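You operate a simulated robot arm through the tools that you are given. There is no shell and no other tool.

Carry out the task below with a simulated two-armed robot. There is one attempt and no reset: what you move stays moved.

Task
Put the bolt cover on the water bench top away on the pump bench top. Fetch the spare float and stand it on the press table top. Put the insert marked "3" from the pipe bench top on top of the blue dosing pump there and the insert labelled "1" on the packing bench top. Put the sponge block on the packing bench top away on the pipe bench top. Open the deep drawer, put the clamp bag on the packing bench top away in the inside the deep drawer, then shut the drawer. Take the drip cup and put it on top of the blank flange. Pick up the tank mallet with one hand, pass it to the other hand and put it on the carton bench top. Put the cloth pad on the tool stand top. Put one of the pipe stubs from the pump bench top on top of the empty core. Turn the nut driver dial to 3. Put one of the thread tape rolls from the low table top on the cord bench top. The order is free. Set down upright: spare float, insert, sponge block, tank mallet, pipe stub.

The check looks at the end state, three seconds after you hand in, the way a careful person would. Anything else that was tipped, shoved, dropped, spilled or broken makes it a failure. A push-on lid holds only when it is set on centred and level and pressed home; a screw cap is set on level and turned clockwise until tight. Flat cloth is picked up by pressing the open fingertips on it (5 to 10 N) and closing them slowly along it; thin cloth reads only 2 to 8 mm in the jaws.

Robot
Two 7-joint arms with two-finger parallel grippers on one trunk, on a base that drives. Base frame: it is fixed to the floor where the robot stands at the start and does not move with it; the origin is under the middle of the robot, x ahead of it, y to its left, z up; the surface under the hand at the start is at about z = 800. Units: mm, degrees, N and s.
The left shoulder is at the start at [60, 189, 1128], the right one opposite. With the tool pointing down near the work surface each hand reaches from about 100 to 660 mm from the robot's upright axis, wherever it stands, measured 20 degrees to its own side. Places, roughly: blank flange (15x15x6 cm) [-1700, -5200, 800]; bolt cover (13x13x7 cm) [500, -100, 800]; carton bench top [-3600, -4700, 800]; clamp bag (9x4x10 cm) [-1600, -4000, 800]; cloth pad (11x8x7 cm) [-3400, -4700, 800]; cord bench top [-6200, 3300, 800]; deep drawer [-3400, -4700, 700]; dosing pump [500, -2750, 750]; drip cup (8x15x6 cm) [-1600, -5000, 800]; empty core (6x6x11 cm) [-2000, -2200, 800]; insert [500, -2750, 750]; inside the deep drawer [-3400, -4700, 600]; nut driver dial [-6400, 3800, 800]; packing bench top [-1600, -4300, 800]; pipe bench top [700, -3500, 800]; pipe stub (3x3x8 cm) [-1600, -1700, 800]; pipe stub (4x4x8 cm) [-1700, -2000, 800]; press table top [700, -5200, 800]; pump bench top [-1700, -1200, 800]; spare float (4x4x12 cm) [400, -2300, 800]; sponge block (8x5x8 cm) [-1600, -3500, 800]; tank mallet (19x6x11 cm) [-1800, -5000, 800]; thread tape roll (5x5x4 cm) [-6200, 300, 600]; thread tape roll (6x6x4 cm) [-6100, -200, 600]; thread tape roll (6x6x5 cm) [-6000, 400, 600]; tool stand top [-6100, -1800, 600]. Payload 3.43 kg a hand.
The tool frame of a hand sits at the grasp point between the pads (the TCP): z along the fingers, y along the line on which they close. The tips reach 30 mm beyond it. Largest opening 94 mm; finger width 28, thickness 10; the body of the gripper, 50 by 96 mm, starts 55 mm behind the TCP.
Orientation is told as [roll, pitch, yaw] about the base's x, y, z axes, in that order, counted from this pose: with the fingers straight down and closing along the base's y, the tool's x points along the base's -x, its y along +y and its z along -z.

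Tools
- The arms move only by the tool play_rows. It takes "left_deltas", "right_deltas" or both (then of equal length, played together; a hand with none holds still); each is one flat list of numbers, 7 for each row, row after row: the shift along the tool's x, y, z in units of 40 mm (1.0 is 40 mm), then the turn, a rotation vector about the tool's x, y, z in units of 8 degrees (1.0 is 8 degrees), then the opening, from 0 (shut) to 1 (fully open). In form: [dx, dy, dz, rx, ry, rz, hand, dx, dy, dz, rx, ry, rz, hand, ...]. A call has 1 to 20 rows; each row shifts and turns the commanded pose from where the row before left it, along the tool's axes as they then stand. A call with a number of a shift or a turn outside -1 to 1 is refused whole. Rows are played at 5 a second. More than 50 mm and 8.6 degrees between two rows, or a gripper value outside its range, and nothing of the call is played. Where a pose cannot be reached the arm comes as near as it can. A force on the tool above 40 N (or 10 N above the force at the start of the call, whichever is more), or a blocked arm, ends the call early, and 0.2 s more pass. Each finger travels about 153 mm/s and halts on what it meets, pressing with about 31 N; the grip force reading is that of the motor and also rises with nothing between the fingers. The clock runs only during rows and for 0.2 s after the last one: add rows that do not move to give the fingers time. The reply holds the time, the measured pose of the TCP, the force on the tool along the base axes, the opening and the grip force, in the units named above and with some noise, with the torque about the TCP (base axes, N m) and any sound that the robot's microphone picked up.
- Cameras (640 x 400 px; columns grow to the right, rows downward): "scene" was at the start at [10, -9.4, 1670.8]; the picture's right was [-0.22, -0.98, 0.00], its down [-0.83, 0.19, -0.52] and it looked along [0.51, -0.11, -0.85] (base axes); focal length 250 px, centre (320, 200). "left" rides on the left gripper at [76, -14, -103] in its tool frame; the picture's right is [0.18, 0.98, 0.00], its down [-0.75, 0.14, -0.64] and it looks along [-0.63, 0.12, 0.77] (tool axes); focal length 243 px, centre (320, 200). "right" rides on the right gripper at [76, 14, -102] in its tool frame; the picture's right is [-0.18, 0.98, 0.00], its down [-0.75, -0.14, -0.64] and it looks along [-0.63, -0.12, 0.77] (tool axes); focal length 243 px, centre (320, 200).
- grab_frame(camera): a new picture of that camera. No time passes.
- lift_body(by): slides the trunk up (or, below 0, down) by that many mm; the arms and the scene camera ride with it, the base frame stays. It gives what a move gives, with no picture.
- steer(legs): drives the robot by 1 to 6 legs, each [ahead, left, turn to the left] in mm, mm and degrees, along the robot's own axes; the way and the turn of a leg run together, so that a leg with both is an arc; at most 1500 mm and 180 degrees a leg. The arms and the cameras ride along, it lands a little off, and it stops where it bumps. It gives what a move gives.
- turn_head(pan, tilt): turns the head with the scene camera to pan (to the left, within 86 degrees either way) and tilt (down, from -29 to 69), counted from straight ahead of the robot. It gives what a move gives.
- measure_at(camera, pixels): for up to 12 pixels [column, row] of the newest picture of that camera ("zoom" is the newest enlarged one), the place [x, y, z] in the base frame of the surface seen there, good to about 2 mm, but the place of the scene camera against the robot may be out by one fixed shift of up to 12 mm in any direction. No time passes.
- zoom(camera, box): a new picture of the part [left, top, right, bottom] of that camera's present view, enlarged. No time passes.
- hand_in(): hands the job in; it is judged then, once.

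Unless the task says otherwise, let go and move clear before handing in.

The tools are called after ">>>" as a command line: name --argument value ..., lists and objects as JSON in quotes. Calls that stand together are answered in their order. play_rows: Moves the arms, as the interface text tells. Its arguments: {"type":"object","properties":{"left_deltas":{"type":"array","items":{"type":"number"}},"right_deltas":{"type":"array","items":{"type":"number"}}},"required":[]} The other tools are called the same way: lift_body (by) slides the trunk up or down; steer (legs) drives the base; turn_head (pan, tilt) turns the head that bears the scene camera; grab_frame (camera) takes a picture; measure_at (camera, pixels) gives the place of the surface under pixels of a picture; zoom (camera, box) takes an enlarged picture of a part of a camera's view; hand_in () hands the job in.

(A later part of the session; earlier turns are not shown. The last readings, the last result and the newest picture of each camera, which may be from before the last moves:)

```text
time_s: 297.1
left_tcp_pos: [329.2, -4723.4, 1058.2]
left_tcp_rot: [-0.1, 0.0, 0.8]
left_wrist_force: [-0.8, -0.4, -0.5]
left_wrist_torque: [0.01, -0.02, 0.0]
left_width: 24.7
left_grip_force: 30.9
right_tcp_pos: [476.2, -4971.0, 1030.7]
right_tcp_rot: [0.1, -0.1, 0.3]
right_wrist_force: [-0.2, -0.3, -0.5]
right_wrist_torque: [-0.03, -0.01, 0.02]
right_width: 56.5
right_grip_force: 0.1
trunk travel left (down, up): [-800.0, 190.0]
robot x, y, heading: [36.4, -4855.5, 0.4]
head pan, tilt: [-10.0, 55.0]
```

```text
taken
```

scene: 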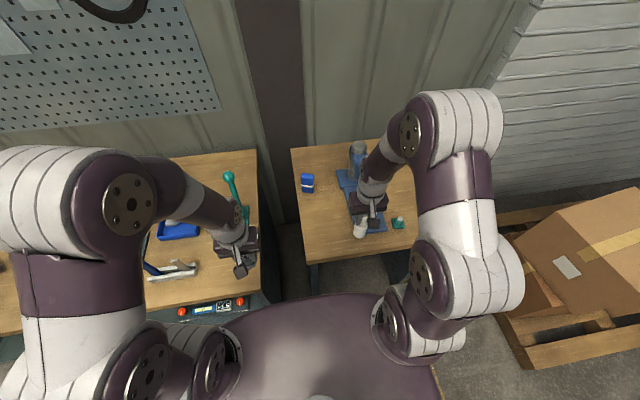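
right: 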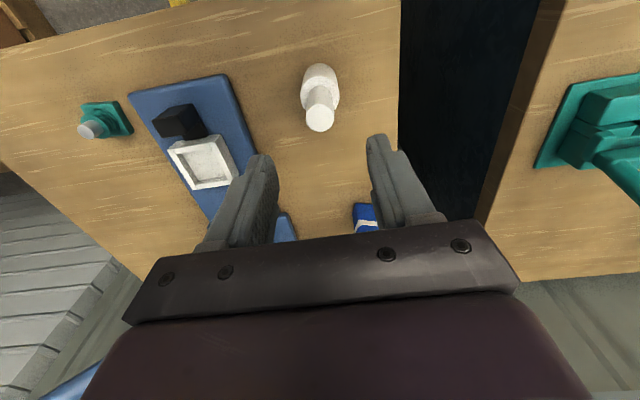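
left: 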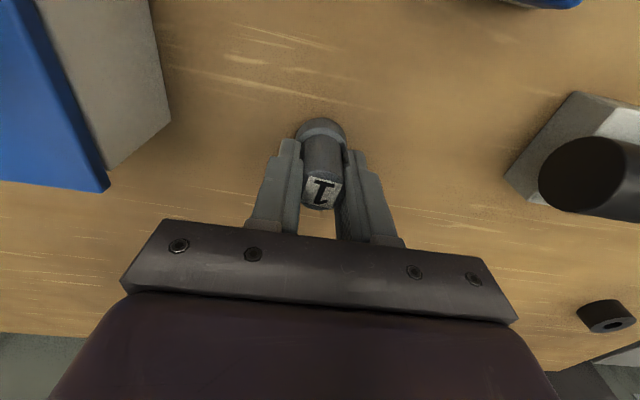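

Float stands upright on the press table. Retract, then reverse around the south end to the west side (staying heading 0).

>>> play_rows --right_deltas '[0.9, 0, 0, 0, 0, 0, 0.8, 0.9, 0, 0, 0, 0, 0, 1, 0.9, 0, 0, 0, 0, 0, 1, 0.9, -0.5, 0, 0, 0, 0, 1, 0, -0.9, 0, 0, 0, 0, 1, 0, -0.9, 0, 0, 0, 0, 1]'

>>> steer --legs '[[-370, 0, -0.4], [0, -900, 0], [-1450, 0, 0]]'

```text
time_s: 298.5
left_tcp_pos: [330.3, -4721.9, 1057.8]
left_tcp_rot: [0.2, 0.0, 0.9]
left_wrist_force: [-0.5, 0.6, -0.7]
left_wrist_torque: [0.0, -0.01, 0.02]
left_width: 24.6
left_grip_force: 31.3
right_tcp_pos: [330.2, -5064.1, 1032.0]
right_tcp_rot: [0.1, 0.2, 0.3]
right_wrist_force: [0.1, -0.1, 0.7]
right_wrist_torque: [0.01, 0.0, 0.0]
right_width: 94.0
right_grip_force: 0.2
trunk travel left (down, up): [-800.0, 190.0]
robot x, y, heading: [33.2, -4855.8, 0.4]
head pan, tilt: [-10.0, 55.0]
```

```text
time_s: 311.9
left_tcp_pos: [-1458.3, -5651.2, 1057.0]
left_tcp_rot: [0.0, 0.0, 2.0]
left_wrist_force: [0.1, -0.4, -0.4]
left_wrist_torque: [0.02, 0.01, 0.01]
left_width: 24.7
left_grip_force: 30.9
right_tcp_pos: [-1451.9, -5993.2, 1031.4]
right_tcp_rot: [0.0, 0.2, 1.4]
right_wrist_force: [0.4, 1.0, -0.4]
right_wrist_torque: [-0.03, 0.01, -0.02]
right_width: 94.0
right_grip_force: 0.0
trunk travel left (down, up): [-800.0, 190.0]
robot x, y, heading: [-1751.0, -5794.6, 1.4]
head pan, tilt: [-10.0, 55.0]
```

>>> steer --legs '[[-800, 0, -1.4], [0, 750, 0]]'

>>> turn_head --pan 0 --tilt 38

>>> grab_frame --camera "scene"

```text
time_s: 319.9
left_tcp_pos: [-2274.3, -4908.8, 1056.7]
left_tcp_rot: [0.0, -0.1, 2.6]
left_wrist_force: [-0.6, 0.0, -1.0]
left_wrist_torque: [0.02, -0.02, 0.0]
left_width: 24.7
left_grip_force: 31.2
right_tcp_pos: [-2265.6, -5250.2, 1032.3]
right_tcp_rot: [0.0, 0.0, 1.9]
right_wrist_force: [-0.2, -0.4, -0.9]
right_wrist_torque: [0.01, 0.0, 0.0]
right_width: 94.5
right_grip_force: 0.0
trunk travel left (down, up): [-800.0, 190.0]
robot x, y, heading: [-2564.5, -5050.5, 1.9]
head pan, tilt: [-10.0, 55.0]
```

```text
time_s: 320.7
left_tcp_pos: [-2274.0, -4908.0, 1057.6]
left_tcp_rot: [-0.1, -0.1, 2.5]
left_wrist_force: [0.3, -0.3, -0.7]
left_wrist_torque: [0.03, -0.01, -0.01]
left_width: 24.7
left_grip_force: 31.4
right_tcp_pos: [-2263.8, -5249.3, 1031.4]
right_tcp_rot: [0.0, 0.0, 2.0]
right_wrist_force: [0.2, 0.7, 0.4]
right_wrist_torque: [0.02, 0.03, -0.01]
right_width: 94.1
right_grip_force: 0.1
trunk travel left (down, up): [-800.0, 190.0]
robot x, y, heading: [-2568.9, -5051.8, 1.7]
head pan, tilt: [0.0, 38.0]
```

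```text
taken
```

scene: 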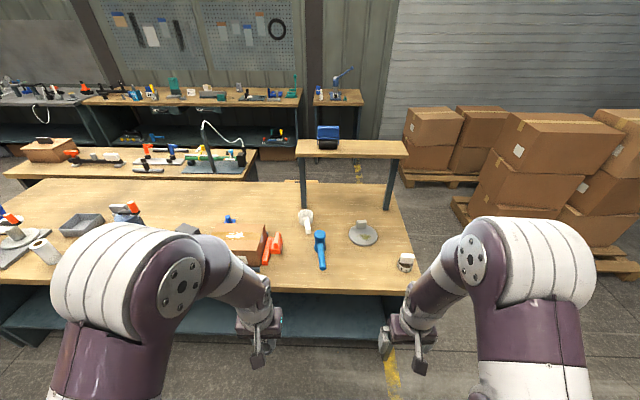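

>>> zoom --camera "scene" --box '[230, 180, 430, 290]'

>>> measure_at --camera "scene" --pixels '[[362, 234], [361, 225], [305, 215], [307, 227], [320, 240], [322, 262], [405, 262], [350, 150], [388, 205], [340, 270], [340, 290], [275, 240]]'

```text
3.20 times, centred on (330, 235) of scene
```

zoom: 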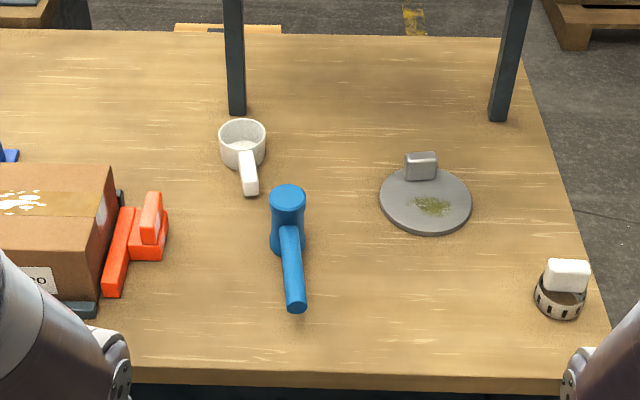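

```text
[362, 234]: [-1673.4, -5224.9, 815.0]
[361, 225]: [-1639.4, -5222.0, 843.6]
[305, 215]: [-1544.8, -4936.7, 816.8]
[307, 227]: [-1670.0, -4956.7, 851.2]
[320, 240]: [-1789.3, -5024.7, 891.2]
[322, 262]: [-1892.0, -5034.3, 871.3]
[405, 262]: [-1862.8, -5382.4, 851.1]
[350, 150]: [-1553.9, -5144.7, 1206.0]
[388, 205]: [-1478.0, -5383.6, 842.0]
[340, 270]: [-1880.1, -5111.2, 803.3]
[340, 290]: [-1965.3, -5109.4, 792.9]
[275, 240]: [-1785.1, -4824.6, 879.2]
```

Drip cup = white handled cup at (−1600,−4945), flange = grey disc at (−1690,−5225) with a tab, mallet = blue. I'll place insert "1" first in the free spot near (−1895,−4920); approach.

>>> measure_at --camera "zoom" --pixels '[[165, 250], [120, 290], [225, 290], [225, 330], [285, 300], [300, 305], [200, 270], [243, 125], [243, 160], [250, 190], [400, 200], [425, 230]]'

>>> steer --legs '[[0, -10, -1.8], [300, 0, 0]]'

>>> grab_frame --camera "left"

```text
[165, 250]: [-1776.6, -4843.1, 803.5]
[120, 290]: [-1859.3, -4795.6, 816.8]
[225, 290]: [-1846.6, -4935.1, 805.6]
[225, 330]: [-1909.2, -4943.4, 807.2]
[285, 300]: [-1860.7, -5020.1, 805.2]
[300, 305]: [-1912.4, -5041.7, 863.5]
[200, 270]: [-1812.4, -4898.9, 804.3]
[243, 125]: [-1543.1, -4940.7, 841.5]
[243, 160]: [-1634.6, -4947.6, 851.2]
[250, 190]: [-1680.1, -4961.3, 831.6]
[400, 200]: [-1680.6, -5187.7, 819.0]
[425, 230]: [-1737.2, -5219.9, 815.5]
```

```text
time_s: 323.1
left_tcp_pos: [-1973.2, -4931.6, 1057.5]
left_tcp_rot: [0.0, 0.0, 0.2]
left_wrist_force: [-0.7, 0.1, -1.6]
left_wrist_torque: [-0.03, 0.0, 0.03]
left_width: 24.6
left_grip_force: 30.5
right_tcp_pos: [-1976.7, -5272.4, 1032.9]
right_tcp_rot: [0.0, 0.0, -0.4]
right_wrist_force: [0.3, -0.2, 1.4]
right_wrist_torque: [0.0, 0.0, -0.02]
right_width: 94.0
right_grip_force: 0.1
trunk travel left (down, up): [-800.0, 190.0]
robot x, y, heading: [-2269.4, -5064.1, -0.6]
head pan, tilt: [0.0, 38.0]
```

```text
taken
```

left: 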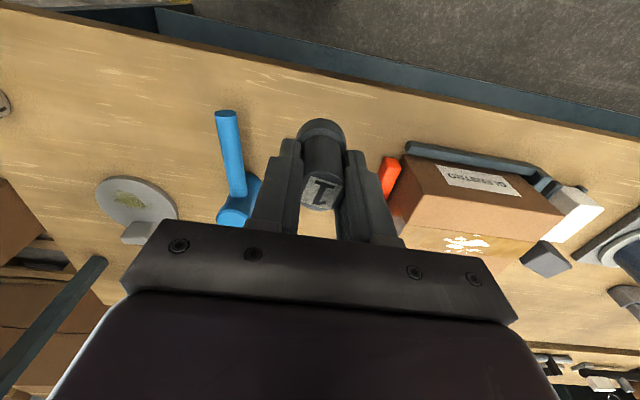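

>>> play_rows --left_deltas '[-0.91, 0.15, 0.2, 0, 0, 0, 0, -0.91, 0.15, 0.2, 0, 0, 0, 0, 0, 0, 0.9, 0, 0, 0, 0, 0, 0, 0.9, 0, 0, 0, 0, 0, 0, 0.9, 0, 0, 0, 0, 0, 0, 0.9, 0, 0, 0, 0, 0, 0, 0.9, 0, 0, 0, 0, 0, 0, 0.1, 0, 0, 0, 0, 0, 0, 0, 0, 0, 0, 0]'

>>> grab_frame --camera "left"

```text
time_s: 325.1
left_tcp_pos: [-1901.4, -4919.8, 855.5]
left_tcp_rot: [0.0, 0.0, 0.3]
left_wrist_force: [0.0, -0.3, -0.6]
left_wrist_torque: [0.02, -0.02, 0.03]
left_width: 24.6
left_grip_force: 31.5
right_tcp_pos: [-1977.3, -5272.9, 1031.3]
right_tcp_rot: [0.1, 0.2, -0.3]
right_wrist_force: [-0.2, 0.3, 0.0]
right_wrist_torque: [0.01, 0.0, -0.02]
right_width: 93.9
right_grip_force: 0.0
trunk travel left (down, up): [-800.0, 190.0]
robot x, y, heading: [-2268.7, -5057.3, -0.2]
head pan, tilt: [0.0, 38.0]
```

```text
taken
```

left: 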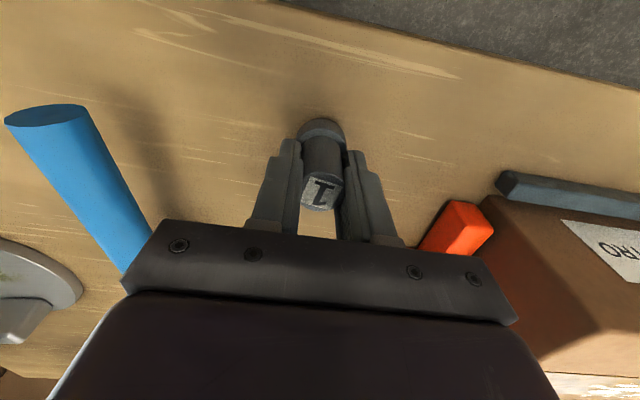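

>>> play_rows --left_deltas '[0, 0, 0.06, 0, 0, 0, 0, 0, 0, 0, 0, 0, 0, 0, 0, 0, 0.05, 0, 0, 0, 0, 0, 0, 0, 0, 0, 0, 0]'

```text
time_s: 326.1
left_tcp_pos: [-1901.7, -4917.9, 852.6]
left_tcp_rot: [0.0, 0.0, 0.2]
left_wrist_force: [0.2, 0.0, -1.1]
left_wrist_torque: [0.0, 0.0, -0.01]
left_width: 24.4
left_grip_force: 30.7
right_tcp_pos: [-1976.1, -5272.0, 1031.8]
right_tcp_rot: [0.0, -0.1, -0.5]
right_wrist_force: [0.0, 0.8, -0.6]
right_wrist_torque: [0.01, -0.03, 0.01]
right_width: 93.9
right_grip_force: 0.0
trunk travel left (down, up): [-800.0, 190.0]
robot x, y, heading: [-2268.6, -5061.3, -0.5]
head pan, tilt: [0.0, 38.0]
```

>>> play_rows --left_deltas '[0, 0, 0.06, 0, 0, 0, 0, 0, 0, 0, 0, 0, 0, 0]'

```text
time_s: 326.7
left_tcp_pos: [-1902.3, -4919.6, 850.6]
left_tcp_rot: [0.1, 0.0, 0.2]
left_wrist_force: [0.0, -0.3, -0.6]
left_wrist_torque: [0.01, -0.01, 0.02]
left_width: 24.7
left_grip_force: 31.5
right_tcp_pos: [-1976.9, -5272.0, 1031.8]
right_tcp_rot: [0.0, 0.0, -0.4]
right_wrist_force: [0.3, 0.2, 0.5]
right_wrist_torque: [-0.03, 0.0, 0.03]
right_width: 94.3
right_grip_force: 0.0
trunk travel left (down, up): [-800.0, 190.0]
robot x, y, heading: [-2265.0, -5062.6, -0.6]
head pan, tilt: [0.0, 38.0]
```

>>> play_rows --left_deltas '[0, 0, 0.04, 0, 0, 0, 0, 0, 0, 0, 0, 0, 0, 0]'

```text
time_s: 327.3
left_tcp_pos: [-1899.9, -4919.2, 848.7]
left_tcp_rot: [0.1, 0.0, 0.2]
left_wrist_force: [-0.5, 0.4, -0.6]
left_wrist_torque: [-0.03, 0.0, 0.03]
left_width: 24.8
left_grip_force: 31.2
right_tcp_pos: [-1977.1, -5272.6, 1031.3]
right_tcp_rot: [-0.1, 0.0, -0.4]
right_wrist_force: [1.3, 0.6, 0.1]
right_wrist_torque: [-0.01, 0.0, 0.02]
right_width: 94.2
right_grip_force: 0.1
trunk travel left (down, up): [-800.0, 190.0]
robot x, y, heading: [-2267.7, -5060.6, -0.4]
head pan, tilt: [0.0, 38.0]
```

>>> play_rows --left_deltas '[0, 0, 0.05, 0, 0, 0, 0, 0, 0, 0, 0, 0, 0, 0]'

>>> grab_frame --camera "left"

>>> measure_at --camera "left" --pixels '[[320, 95], [260, 140], [380, 130]]'

```text
time_s: 327.9
left_tcp_pos: [-1900.3, -4917.7, 848.5]
left_tcp_rot: [-0.1, -0.2, 0.1]
left_wrist_force: [0.9, 3.2, 19.9]
left_wrist_torque: [0.17, 0.02, 0.01]
left_width: 24.6
left_grip_force: 31.1
right_tcp_pos: [-1977.4, -5272.2, 1032.1]
right_tcp_rot: [0.0, 0.1, -0.2]
right_wrist_force: [-0.5, 0.0, 0.2]
right_wrist_torque: [-0.01, -0.01, 0.0]
right_width: 93.8
right_grip_force: 0.1
trunk travel left (down, up): [-800.0, 190.0]
robot x, y, heading: [-2269.7, -5060.6, -0.2]
head pan, tilt: [0.0, 38.0]
```

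```text
taken
```

left: 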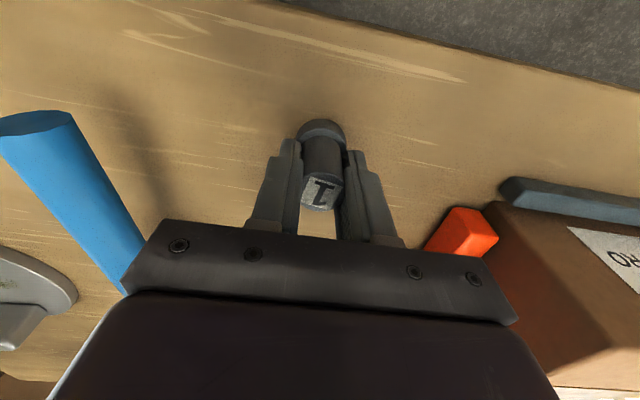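

```text
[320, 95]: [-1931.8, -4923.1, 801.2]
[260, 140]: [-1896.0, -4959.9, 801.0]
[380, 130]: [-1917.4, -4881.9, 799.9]
```

Contact (20 N). Ease, open slowly, and lift.

>>> play_rows --left_deltas '[0, 0, -0.03, 0, 0, 0, 0.2, 0, 0, 0, 0, 0, 0, 0.27, 0, 0, 0, 0, 0, 0, 0.3, 0, 0, 0, 0, 0, 0, 0.36, 0, 0, 0, 0, 0, 0, 0.45, 0, 0, 0, 0, 0, 0, 0.55, 0, 0, -0.3, 0, 0, 0, 0.55, 0, 0, -0.6, 0, 0, 0, 0.55, 0, 0, -0.9, 0, 0, 0, 0.55, 0, 0, -0.9, 0, 0, 0, 0.55, 0, 0, -0.9, 0, 0, 0, 0.55, 0, 0, -0.9, 0, 0, 0, 0.55]'

>>> grab_frame --camera "left"

>>> turn_head --pan 0 --tilt 52

>>> grab_frame --camera "scene"

```text
time_s: 330.5
left_tcp_pos: [-1900.1, -4918.3, 1025.6]
left_tcp_rot: [0.0, 0.0, 0.1]
left_wrist_force: [0.0, 0.2, 0.3]
left_wrist_torque: [-0.01, -0.03, 0.0]
left_width: 51.8
left_grip_force: 0.1
right_tcp_pos: [-1976.2, -5271.7, 1030.9]
right_tcp_rot: [-0.1, 0.0, -0.4]
right_wrist_force: [-0.7, 0.5, 0.0]
right_wrist_torque: [0.02, -0.03, -0.03]
right_width: 94.1
right_grip_force: 0.0
trunk travel left (down, up): [-800.0, 190.0]
robot x, y, heading: [-2269.0, -5063.6, -0.5]
head pan, tilt: [0.0, 38.0]
```

```text
taken
```

left: 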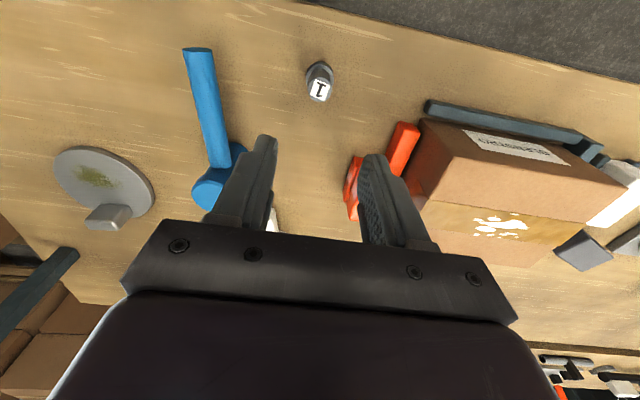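

```text
time_s: 331.2
left_tcp_pos: [-1898.4, -4918.5, 1025.2]
left_tcp_rot: [0.0, 0.0, 0.2]
left_wrist_force: [-0.3, -0.5, 0.2]
left_wrist_torque: [-0.03, -0.02, -0.02]
left_width: 51.9
left_grip_force: 0.1
right_tcp_pos: [-1976.5, -5272.6, 1031.2]
right_tcp_rot: [0.0, 0.2, -0.4]
right_wrist_force: [0.8, 0.7, -0.9]
right_wrist_torque: [-0.01, 0.01, 0.02]
right_width: 93.7
right_grip_force: 0.1
trunk travel left (down, up): [-800.0, 190.0]
robot x, y, heading: [-2268.5, -5062.9, -0.3]
head pan, tilt: [0.0, 52.0]
```

```text
taken
```

scene: 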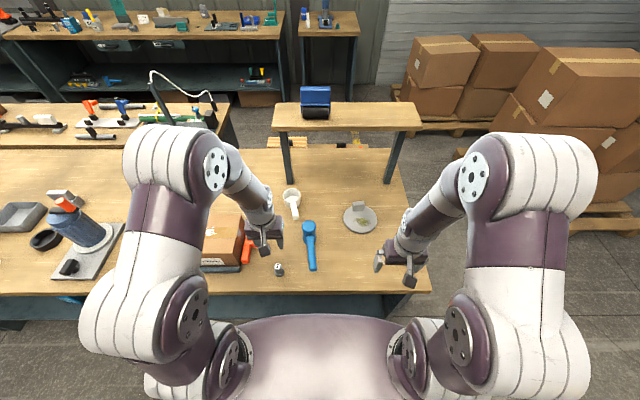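

Insert 1 is placed. Now check the shelf stand's extents relative to the cup.

>>> measure_at --camera "scene" --pixels '[[276, 128], [421, 128], [420, 131], [280, 103], [385, 182], [288, 180], [291, 193], [284, 192], [299, 192], [293, 205], [295, 215], [350, 118]]'

>>> zoom --camera "scene" --box '[260, 150, 400, 280]'

```text
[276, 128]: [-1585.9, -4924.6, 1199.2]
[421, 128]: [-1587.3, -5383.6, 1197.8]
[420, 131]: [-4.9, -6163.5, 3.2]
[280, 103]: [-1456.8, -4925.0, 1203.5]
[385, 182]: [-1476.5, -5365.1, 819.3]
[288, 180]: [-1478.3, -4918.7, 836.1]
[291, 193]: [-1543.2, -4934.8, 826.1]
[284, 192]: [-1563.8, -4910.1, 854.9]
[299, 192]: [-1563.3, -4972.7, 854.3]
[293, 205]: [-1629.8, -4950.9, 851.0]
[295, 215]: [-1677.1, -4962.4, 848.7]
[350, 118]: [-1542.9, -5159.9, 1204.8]
```

```text
3.08 times, centred on (330, 215) of scene
```

zoom: 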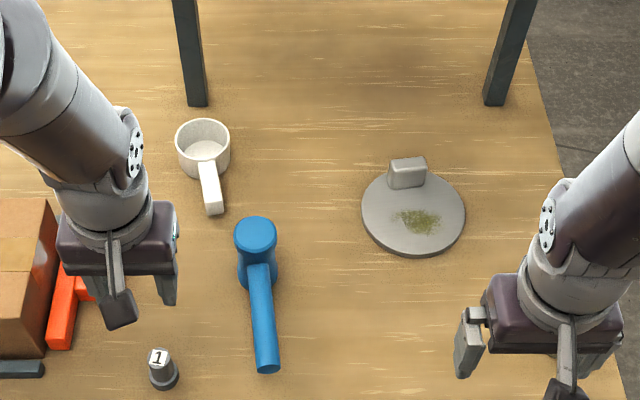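

>>> play_rows --left_deltas '[-0.83, -0.173, 0.15, 0, 0, 0, 0.6, -0.83, -0.173, 0.15, 0, 0, 0, 0.6, -0.83, -0.173, 0.15, 0, 0, 0, 0.6, -0.83, -0.173, 0.15, 0, 0, 0, 0.6, -0.83, -0.173, 0.15, 0, 0, -0.67, 0.6, -0.83, -0.173, 0.15, 0, 0, -0.67, 0.6]'

>>> grab_frame --camera "left"

```text
time_s: 332.6
left_tcp_pos: [-1695.5, -4954.6, 989.7]
left_tcp_rot: [0.0, 0.1, 11.1]
left_wrist_force: [-0.3, 0.1, 0.4]
left_wrist_torque: [-0.01, 0.03, -0.01]
left_width: 56.4
left_grip_force: 0.1
right_tcp_pos: [-1975.3, -5272.6, 1031.2]
right_tcp_rot: [0.0, 0.1, -0.3]
right_wrist_force: [-0.1, 0.0, 0.0]
right_wrist_torque: [0.0, 0.02, -0.01]
right_width: 94.1
right_grip_force: 0.1
trunk travel left (down, up): [-800.0, 190.0]
robot x, y, heading: [-2268.2, -5056.1, -0.4]
head pan, tilt: [0.0, 52.0]
```

```text
taken
```

left: 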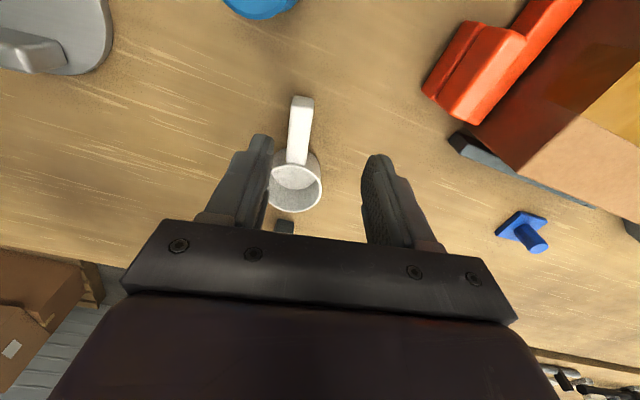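

>>> zoom --camera "left" --box '[250, 80, 350, 220]'

>>> measure_at --camera "left" --pixels '[[301, 100], [301, 110], [300, 125], [298, 140], [297, 155], [291, 125], [310, 125], [298, 172], [298, 210], [270, 190], [320, 190], [302, 96]]'

```text
2.86 times, centred on (300, 150) of left
```

zoom: 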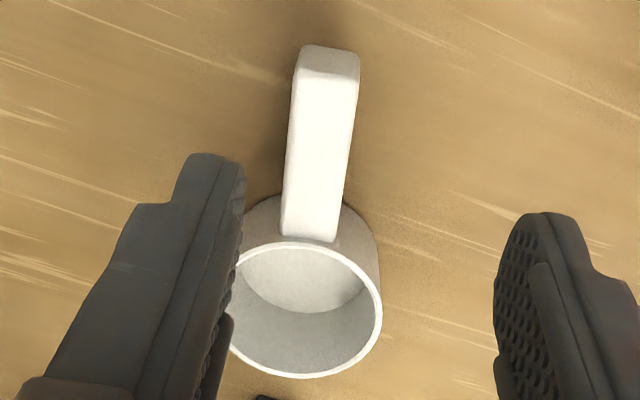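

```text
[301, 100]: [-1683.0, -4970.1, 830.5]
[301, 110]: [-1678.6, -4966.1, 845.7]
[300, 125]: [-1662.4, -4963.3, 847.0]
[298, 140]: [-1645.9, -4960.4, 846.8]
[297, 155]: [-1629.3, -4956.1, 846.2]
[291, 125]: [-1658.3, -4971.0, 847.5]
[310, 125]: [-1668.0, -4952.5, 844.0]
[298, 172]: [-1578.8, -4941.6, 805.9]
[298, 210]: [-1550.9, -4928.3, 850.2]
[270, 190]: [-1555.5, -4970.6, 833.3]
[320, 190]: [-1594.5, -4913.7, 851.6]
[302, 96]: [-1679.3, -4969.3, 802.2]
```

Handle centre-line at about (−1657,−4962.5), z 830–847. Descend and grip it.

>>> play_rows --left_deltas '[-0.45, -0.19, 0.4, 0, 0, 0, 0.6, -0.45, -0.19, 0.4, 0, 0, 0, 0.6, 0, 0, 0.8, 0, 0, 0, 0.6, 0, 0, 0.8, 0, 0, 0, 0.6, 0, 0, 0.5, 0, 0, 0, 0.6, 0, 0, 0, 0, 0, 0, 0.6]'

>>> grab_frame --camera "left"

```text
time_s: 334.0
left_tcp_pos: [-1662.1, -4964.9, 875.2]
left_tcp_rot: [-0.1, 0.1, 11.1]
left_wrist_force: [0.3, -0.1, 0.0]
left_wrist_torque: [-0.01, -0.03, 0.0]
left_width: 56.4
left_grip_force: 0.1
right_tcp_pos: [-1976.3, -5271.8, 1031.0]
right_tcp_rot: [0.1, 0.0, -0.4]
right_wrist_force: [0.7, -0.2, 0.4]
right_wrist_torque: [0.0, 0.03, -0.01]
right_width: 93.8
right_grip_force: 0.2
trunk travel left (down, up): [-800.0, 190.0]
robot x, y, heading: [-2269.1, -5063.6, -0.5]
head pan, tilt: [0.0, 52.0]
```

```text
taken
```

left: 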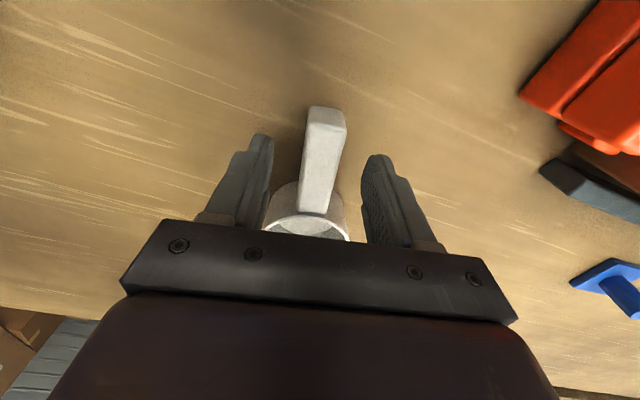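

>>> play_rows --left_deltas '[0, 0, 0.5, 0, 0, 0, 0.6, 0, 0, 0.32, 0, 0, 0, 0.6, 0, 0, 0, 0, 0, 0, 0.45, 0, 0, 0, 0, 0, 0, 0.3, 0, 0, 0, 0, 0, 0, 0, 0, 0, 0, 0, 0, 0, 0, 0, 0, 0, 0, 0, 0, 0]'

>>> grab_frame --camera "left"

```text
time_s: 335.6
left_tcp_pos: [-1658.5, -4964.8, 844.1]
left_tcp_rot: [0.0, 0.0, 10.9]
left_wrist_force: [0.8, -0.5, 0.5]
left_wrist_torque: [0.09, -0.02, 0.0]
left_width: 28.0
left_grip_force: 31.1
right_tcp_pos: [-1975.7, -5272.3, 1031.3]
right_tcp_rot: [0.0, 0.2, -0.3]
right_wrist_force: [0.1, 0.0, 0.1]
right_wrist_torque: [0.01, 0.02, 0.02]
right_width: 94.2
right_grip_force: 0.1
trunk travel left (down, up): [-800.0, 190.0]
robot x, y, heading: [-2267.3, -5061.3, -0.1]
head pan, tilt: [0.0, 52.0]
```

```text
taken
```

left: 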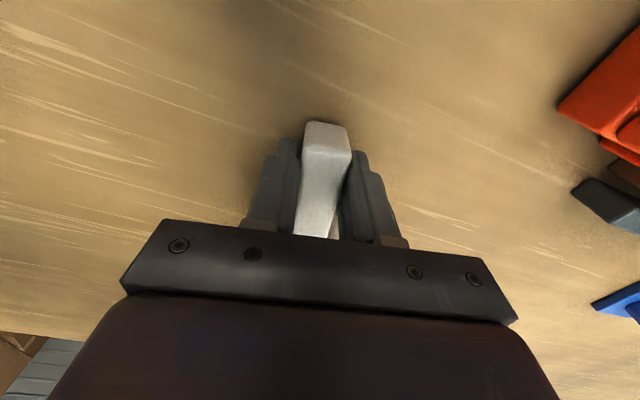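

Handle gripped. Lift, retract a bit, and strafe right so the cup comes over the flange.

>>> play_rows --left_deltas '[0, 0, -0.4, 0, 0, 0, 0, 0, 0, -0.8, 0, 0, 0, 0, 0, 0, -0.8, 0, 0, 0, 0, 0.7, 0, -0.8, 0, 0, 0, 0, 0.9, 0, -0.8, 0, 0, 0, 0, 0.9, 0, 0, 0, 0, 0, 0, 0.9, 0, 0, 0, 0, 0, 0]'

>>> grab_frame --camera "left"

>>> steer --legs '[[0, -250, 0]]'

>>> grab_frame --camera "scene"

>>> grab_frame --camera "left"

```text
time_s: 337.2
left_tcp_pos: [-1800.7, -4987.9, 988.1]
left_tcp_rot: [0.1, 0.1, 10.9]
left_wrist_force: [0.0, -0.1, -0.4]
left_wrist_torque: [-0.02, 0.04, -0.02]
left_width: 27.6
left_grip_force: 31.1
right_tcp_pos: [-1977.6, -5272.7, 1032.6]
right_tcp_rot: [-0.1, 0.0, -0.4]
right_wrist_force: [-0.2, 0.0, 0.7]
right_wrist_torque: [-0.01, -0.01, -0.02]
right_width: 93.8
right_grip_force: 0.1
trunk travel left (down, up): [-800.0, 190.0]
robot x, y, heading: [-2270.7, -5062.8, -0.3]
head pan, tilt: [0.0, 52.0]
```

```text
taken
```

left: 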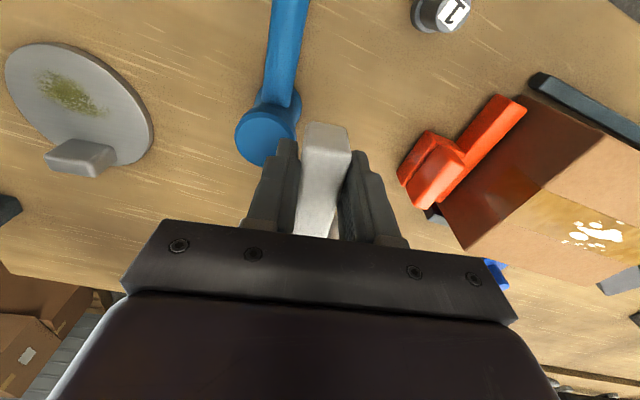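

```text
time_s: 339.1
left_tcp_pos: [-1800.7, -5233.7, 988.3]
left_tcp_rot: [0.0, 0.0, 11.0]
left_wrist_force: [-0.2, 0.1, -0.3]
left_wrist_torque: [-0.03, 0.07, 0.0]
left_width: 27.8
left_grip_force: 30.7
right_tcp_pos: [-1977.5, -5518.6, 1031.6]
right_tcp_rot: [0.0, 0.1, -0.2]
right_wrist_force: [0.3, 0.3, 0.0]
right_wrist_torque: [-0.02, -0.01, 0.0]
right_width: 94.0
right_grip_force: 0.1
trunk travel left (down, up): [-800.0, 190.0]
robot x, y, heading: [-2267.5, -5307.6, -0.5]
head pan, tilt: [0.0, 52.0]
```

```text
taken
```

scene: 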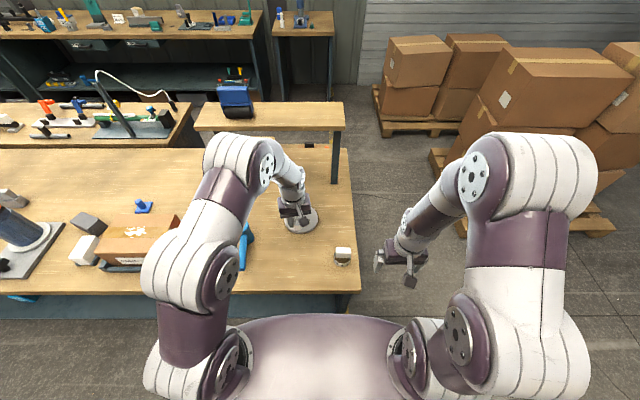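

```text
taken
```

left: 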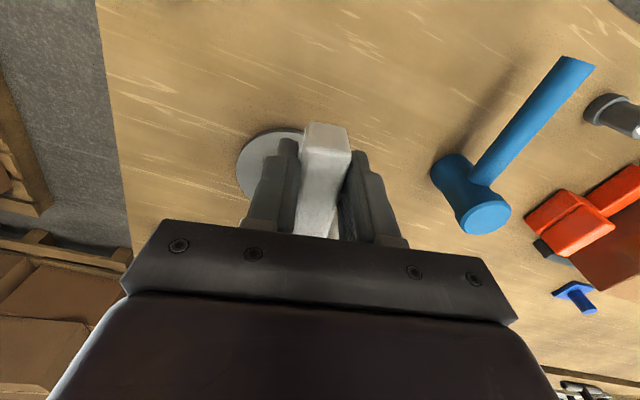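

>>> measure_at --camera "left" --pixels '[[239, 168], [246, 148], [262, 136], [285, 132], [250, 190], [260, 170], [299, 131]]'

>>> zoom --camera "scene" --box '[250, 170, 350, 250]'

>>> measure_at --camera "scene" --pixels '[[300, 234], [290, 230], [316, 223], [318, 215], [280, 220], [305, 192], [303, 225], [296, 198]]'

```text
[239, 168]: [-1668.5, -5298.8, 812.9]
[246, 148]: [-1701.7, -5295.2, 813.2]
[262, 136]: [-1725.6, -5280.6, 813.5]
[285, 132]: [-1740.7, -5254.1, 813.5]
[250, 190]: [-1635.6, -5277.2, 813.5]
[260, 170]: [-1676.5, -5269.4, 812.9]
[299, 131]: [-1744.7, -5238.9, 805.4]
```

```text
5.00 times, centred on (300, 210) of scene
```

zoom: 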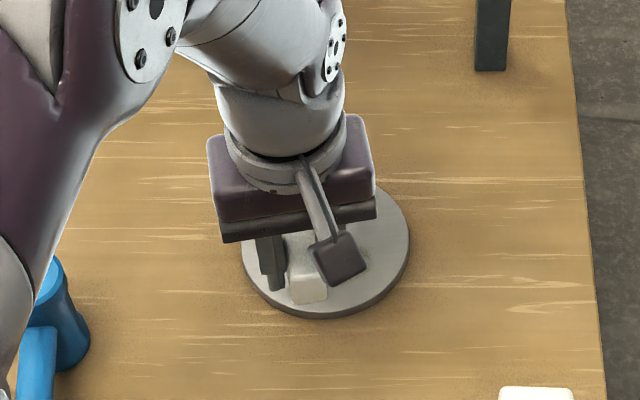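

```text
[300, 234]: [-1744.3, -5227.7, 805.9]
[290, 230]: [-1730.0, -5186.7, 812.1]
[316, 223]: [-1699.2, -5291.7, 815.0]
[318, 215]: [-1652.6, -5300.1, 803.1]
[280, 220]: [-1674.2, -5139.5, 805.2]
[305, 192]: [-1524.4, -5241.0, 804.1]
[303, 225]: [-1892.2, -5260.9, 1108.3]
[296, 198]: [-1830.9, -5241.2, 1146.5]
```

Flange disc: centre (−1672,−5225), R 75, top z 813; tab at the back from x≈−1640. I'll put the cup's centre at about (−1695,−5225).

>>> play_rows --left_deltas '[-0.65, -0.43, 0.3, 0, 0, 0, 0, 0, 0, 0.8, 0, 0, 0, 0, 0, 0, 0.8, 0, 0, 0, 0, 0, 0, 0.7, 0, 0, 0, 0, 0, 0, 0.3, 0, 0, 0, 0, 0, 0, 0, 0, 0, 0, 0]'

>>> zoom --camera "scene" --box '[250, 170, 350, 250]'

>>> grab_frame --camera "left"

>>> grab_frame --camera "right"

```text
time_s: 340.4
left_tcp_pos: [-1772.9, -5243.5, 868.8]
left_tcp_rot: [0.0, 0.0, 11.1]
left_wrist_force: [0.1, 0.5, -1.2]
left_wrist_torque: [-0.01, 0.06, 0.01]
left_width: 27.8
left_grip_force: 31.0
right_tcp_pos: [-1977.2, -5519.9, 1031.5]
right_tcp_rot: [0.1, 0.1, -0.1]
right_wrist_force: [-0.4, -0.3, 0.0]
right_wrist_torque: [0.02, -0.02, 0.02]
right_width: 93.8
right_grip_force: 0.1
trunk travel left (down, up): [-800.0, 190.0]
robot x, y, heading: [-2270.4, -5310.1, -0.3]
head pan, tilt: [0.0, 52.0]
```

```text
5.00 times, centred on (300, 210) of scene
```

zoom: 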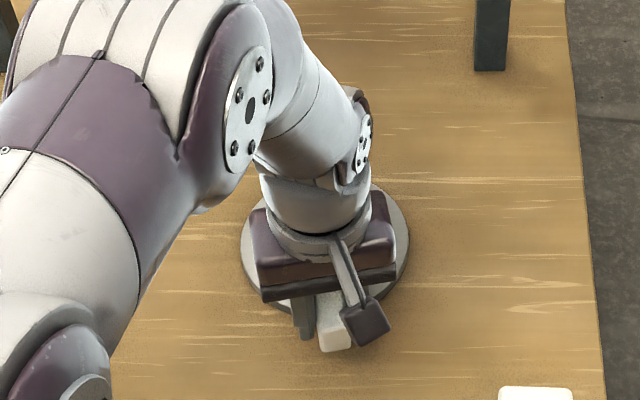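

```text
taken
```

left: 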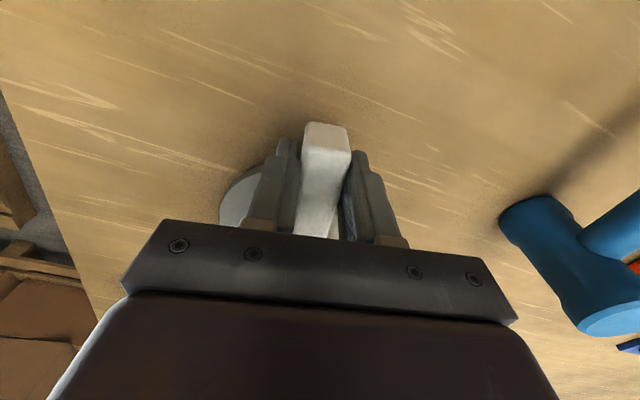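

```text
taken
```

right: 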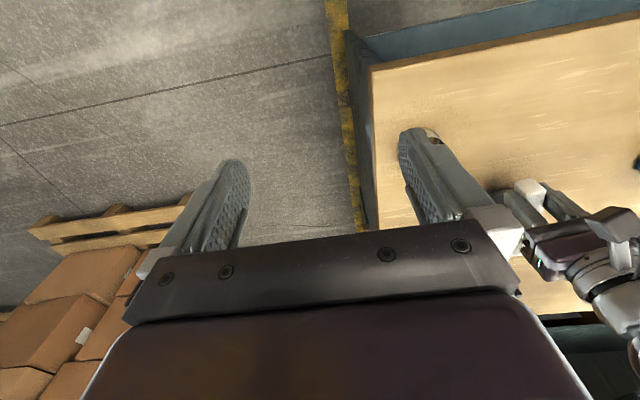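

>>> play_rows --left_deltas '[0, 0, 0.2, 0, 0, 0, 0, 0, 0, 0, 0, 0, 0, 0]'

>>> play_rows --left_deltas '[0, 0, 0.05, 0, 0, 0, 0, 0, 0, 0, 0, 0, 0, 0]'

```text
time_s: 341.1
left_tcp_pos: [-1770.8, -5245.0, 863.3]
left_tcp_rot: [-0.1, -0.1, 11.1]
left_wrist_force: [-0.3, 0.5, 0.2]
left_wrist_torque: [-0.02, 0.02, -0.01]
left_width: 27.8
left_grip_force: 30.8
right_tcp_pos: [-1976.8, -5519.3, 1031.4]
right_tcp_rot: [0.0, 0.2, -0.2]
right_wrist_force: [0.8, -0.4, -0.6]
right_wrist_torque: [-0.03, 0.02, 0.01]
right_width: 94.0
right_grip_force: 0.1
trunk travel left (down, up): [-800.0, 190.0]
robot x, y, heading: [-2274.1, -5308.4, -0.3]
head pan, tilt: [0.0, 52.0]
```

```text
time_s: 341.6
left_tcp_pos: [-1771.8, -5245.0, 860.9]
left_tcp_rot: [0.0, 0.0, 11.1]
left_wrist_force: [0.6, 0.3, -1.2]
left_wrist_torque: [-0.01, 0.03, 0.0]
left_width: 27.8
left_grip_force: 31.5
right_tcp_pos: [-1976.6, -5519.4, 1031.3]
right_tcp_rot: [0.0, 0.1, -0.2]
right_wrist_force: [0.0, 0.5, 0.0]
right_wrist_torque: [-0.01, -0.02, 0.0]
right_width: 94.4
right_grip_force: 0.1
trunk travel left (down, up): [-800.0, 190.0]
robot x, y, heading: [-2268.6, -5312.4, -0.4]
head pan, tilt: [0.0, 52.0]
```

>>> play_rows --left_deltas '[0, 0, 0.06, 0, 0, 0, 0, 0, 0, 0, 0, 0, 0, 0]'

>>> play_rows --left_deltas '[0, 0, 0.04, 0, 0, 0, 0, 0, 0, 0, 0, 0, 0, 0]'

```text
time_s: 342.2
left_tcp_pos: [-1772.2, -5245.2, 857.7]
left_tcp_rot: [0.0, 0.0, 11.1]
left_wrist_force: [0.8, -0.2, -0.5]
left_wrist_torque: [-0.01, 0.06, -0.03]
left_width: 27.7
left_grip_force: 31.1
right_tcp_pos: [-1977.0, -5519.7, 1031.3]
right_tcp_rot: [-0.1, 0.1, -0.3]
right_wrist_force: [0.6, -0.7, 0.7]
right_wrist_torque: [-0.01, -0.02, 0.0]
right_width: 94.2
right_grip_force: 0.1
trunk travel left (down, up): [-800.0, 190.0]
robot x, y, heading: [-2273.3, -5306.8, -0.4]
head pan, tilt: [0.0, 52.0]
```

```text
time_s: 342.9
left_tcp_pos: [-1771.8, -5246.4, 857.6]
left_tcp_rot: [0.0, -0.1, 11.1]
left_wrist_force: [-0.3, 0.7, -0.1]
left_wrist_torque: [-0.04, 0.02, 0.01]
left_width: 27.8
left_grip_force: 30.8
right_tcp_pos: [-1976.9, -5520.4, 1031.2]
right_tcp_rot: [0.0, 0.1, -0.2]
right_wrist_force: [0.9, 0.5, -0.3]
right_wrist_torque: [-0.04, 0.0, 0.01]
right_width: 93.7
right_grip_force: 0.1
trunk travel left (down, up): [-800.0, 190.0]
robot x, y, heading: [-2269.9, -5305.7, -0.3]
head pan, tilt: [0.0, 52.0]
```

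>>> play_rows --left_deltas '[0, 0, 0.05, 0, 0, 0, 0, 0, 0, 0, 0, 0, 0, 0]'

```text
time_s: 343.4
left_tcp_pos: [-1772.1, -5247.5, 854.9]
left_tcp_rot: [0.0, 0.0, 11.0]
left_wrist_force: [0.9, 0.2, 2.8]
left_wrist_torque: [0.09, -0.23, -0.01]
left_width: 27.9
left_grip_force: 30.5
right_tcp_pos: [-1976.4, -5519.4, 1031.5]
right_tcp_rot: [-0.1, 0.1, -0.1]
right_wrist_force: [0.5, 0.6, 0.2]
right_wrist_torque: [0.0, -0.01, -0.01]
right_width: 93.8
right_grip_force: 0.0
trunk travel left (down, up): [-800.0, 190.0]
robot x, y, heading: [-2266.7, -5306.0, -0.3]
head pan, tilt: [0.0, 52.0]
```

Contact torque matches the cup body resting on the flange. Release slowly, then raise.

>>> play_rows --left_deltas '[0, 0, 0, 0, 0, 0, 0.2, 0, 0, 0, 0, 0, 0, 0.28, 0, 0, 0, 0, 0, 0, 0.32, 0, 0, 0, 0, 0, 0, 0.38, 0, 0, 0, 0, 0, 0, 0.45, 0, 0, 0, 0, 0, 0, 0.55, 0, 0, -0.3, 0, 0, 0, 0.55, 0, 0, -0.6, 0, 0, 0, 0.55, 0.5, 0, -0.8, 0, 0, 0, 0.55, 0.8, 0, -0.8, 0, 0, 0, 0.55, 0.8, 0, -0.8, 0, 0, 0, 0.55]'

>>> grab_frame --camera "left"

>>> grab_frame --camera "scene"

```text
time_s: 345.9
left_tcp_pos: [-1854.0, -5260.5, 988.7]
left_tcp_rot: [0.1, 0.1, 11.1]
left_wrist_force: [0.1, 1.3, -0.1]
left_wrist_torque: [0.0, 0.0, -0.01]
left_width: 51.6
left_grip_force: 0.1
right_tcp_pos: [-1978.4, -5519.7, 1030.3]
right_tcp_rot: [0.0, -0.1, -0.2]
right_wrist_force: [-0.7, 0.4, 0.1]
right_wrist_torque: [0.02, -0.01, -0.04]
right_width: 94.0
right_grip_force: 0.0
trunk travel left (down, up): [-800.0, 190.0]
robot x, y, heading: [-2267.7, -5307.1, -0.5]
head pan, tilt: [0.0, 52.0]
```

```text
taken
```

left: 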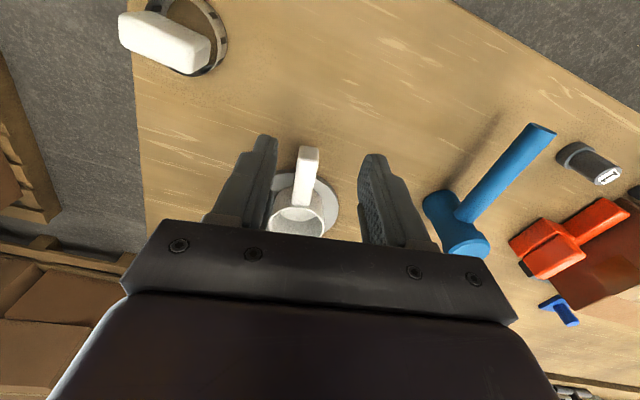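

```text
taken
```

scene: 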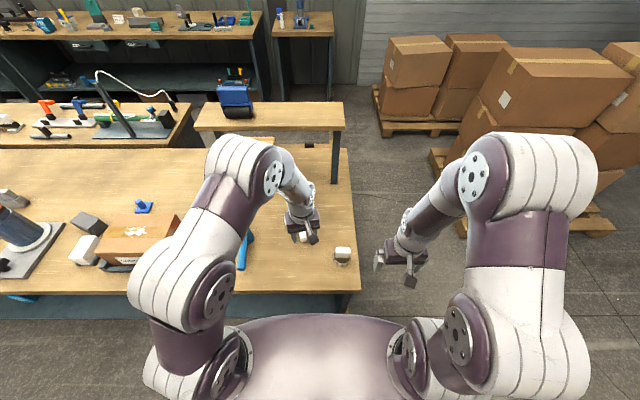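

Cup sits on the flange. I'll retract the left hand, move back to y≈−5040 and inspect the mallet closely.

>>> play_rows --left_deltas '[0.8, 0.6, -0.3, 0, 0, 0.7, 0.8, 0.8, 0.6, 0, 0, 0, 0.69, 1]' --right_deltas '[0, 0, 0, 0, 0, 0, 1, 0, 0, 0, 0, 0, 0, 1]'

>>> zoom --camera "scene" --box '[250, 170, 350, 250]'

>>> steer --legs '[[0, 265, 0.4]]'

>>> grab_frame --camera "scene"

>>> grab_frame --camera "left"

>>> grab_frame --camera "right"

```text
time_s: 346.4
left_tcp_pos: [-1924.7, -5225.1, 997.1]
left_tcp_rot: [-0.1, -0.1, -0.1]
left_wrist_force: [-0.4, -0.2, 0.0]
left_wrist_torque: [0.02, -0.03, 0.01]
left_width: 94.2
left_grip_force: 0.0
right_tcp_pos: [-1977.5, -5519.1, 1030.6]
right_tcp_rot: [0.0, -0.1, -0.1]
right_wrist_force: [-0.4, -0.3, 0.2]
right_wrist_torque: [-0.01, 0.01, 0.01]
right_width: 94.0
right_grip_force: 0.0
trunk travel left (down, up): [-800.0, 190.0]
robot x, y, heading: [-2272.1, -5307.5, -0.1]
head pan, tilt: [0.0, 52.0]
```

```text
5.00 times, centred on (300, 210) of scene
```

zoom: 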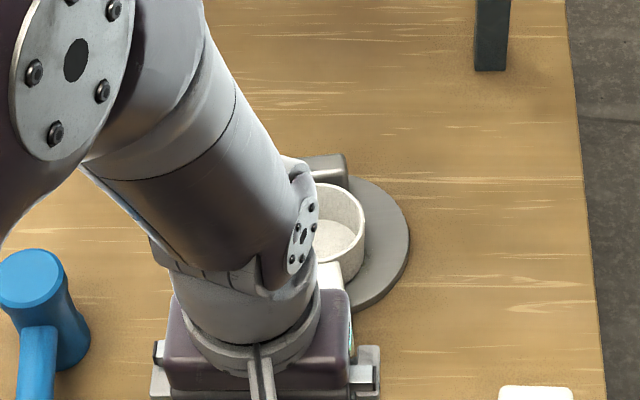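

```text
time_s: 348.4
left_tcp_pos: [-1922.1, -4958.2, 996.7]
left_tcp_rot: [-0.1, 0.0, -0.1]
left_wrist_force: [-0.1, 0.3, 0.7]
left_wrist_torque: [0.02, -0.02, -0.02]
left_width: 94.0
left_grip_force: 0.1
right_tcp_pos: [-1975.7, -5252.5, 1031.6]
right_tcp_rot: [0.0, 0.1, -0.2]
right_wrist_force: [-0.1, -0.1, 0.2]
right_wrist_torque: [-0.02, 0.03, -0.01]
right_width: 94.1
right_grip_force: 0.0
trunk travel left (down, up): [-800.0, 190.0]
robot x, y, heading: [-2264.2, -5043.1, -0.1]
head pan, tilt: [0.0, 52.0]
```

```text
taken
```

scene: 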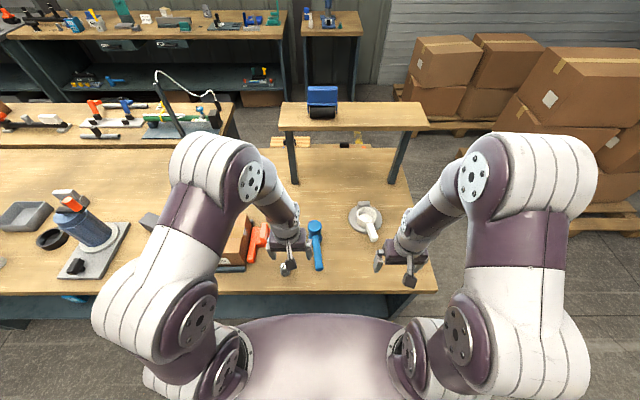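

```text
taken
```

left: 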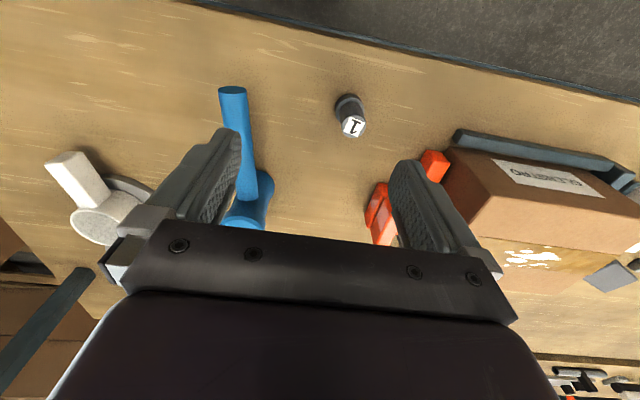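

```text
taken
```

right: 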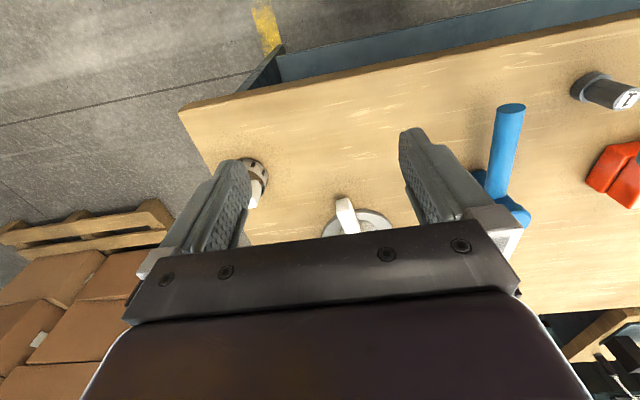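

>>> zoom --camera "scene" --box '[280, 200, 380, 290]'

>>> measure_at --camera "zoom" --pixels '[[210, 130], [180, 130], [215, 105], [200, 160], [210, 200], [215, 250], [220, 300], [200, 250], [230, 250], [220, 330], [165, 180], [225, 180]]'

>>> measure_at --camera "right" --pixels '[[509, 108], [507, 130], [505, 150], [502, 175], [493, 150], [517, 150], [500, 190], [515, 210], [490, 180]]'

```text
4.44 times, centred on (330, 245) of scene
```

zoom: 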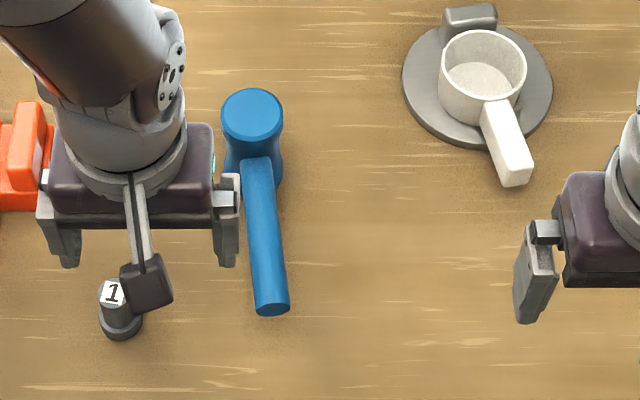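

```text
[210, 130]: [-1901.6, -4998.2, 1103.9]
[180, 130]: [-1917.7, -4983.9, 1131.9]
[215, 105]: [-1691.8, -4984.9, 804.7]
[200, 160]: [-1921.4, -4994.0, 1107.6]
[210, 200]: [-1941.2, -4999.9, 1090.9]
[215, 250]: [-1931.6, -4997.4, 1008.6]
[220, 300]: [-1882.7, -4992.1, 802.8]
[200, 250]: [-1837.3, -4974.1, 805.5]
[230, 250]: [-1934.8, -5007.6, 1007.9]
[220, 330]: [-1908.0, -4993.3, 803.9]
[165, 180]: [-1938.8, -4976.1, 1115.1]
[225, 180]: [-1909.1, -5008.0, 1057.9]
```

```text
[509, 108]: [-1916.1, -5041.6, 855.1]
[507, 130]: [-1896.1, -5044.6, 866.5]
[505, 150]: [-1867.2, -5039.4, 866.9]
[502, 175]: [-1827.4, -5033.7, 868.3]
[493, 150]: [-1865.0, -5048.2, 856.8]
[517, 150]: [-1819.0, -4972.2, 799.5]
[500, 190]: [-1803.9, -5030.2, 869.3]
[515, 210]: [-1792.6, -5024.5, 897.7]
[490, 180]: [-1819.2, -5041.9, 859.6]
```

>>> measure_at --camera "zoom" --pixels '[[252, 115], [224, 115], [280, 115], [252, 92], [252, 138], [262, 180], [266, 230], [270, 280], [251, 230], [280, 240], [272, 308]]'

```text
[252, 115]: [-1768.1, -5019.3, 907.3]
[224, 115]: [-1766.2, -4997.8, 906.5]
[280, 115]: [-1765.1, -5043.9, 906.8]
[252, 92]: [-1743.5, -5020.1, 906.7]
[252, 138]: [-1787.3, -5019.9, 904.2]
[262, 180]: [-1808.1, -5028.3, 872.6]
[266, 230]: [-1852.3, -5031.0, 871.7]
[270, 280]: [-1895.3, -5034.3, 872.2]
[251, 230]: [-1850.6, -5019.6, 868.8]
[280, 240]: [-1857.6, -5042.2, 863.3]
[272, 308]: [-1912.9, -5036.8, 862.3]
```

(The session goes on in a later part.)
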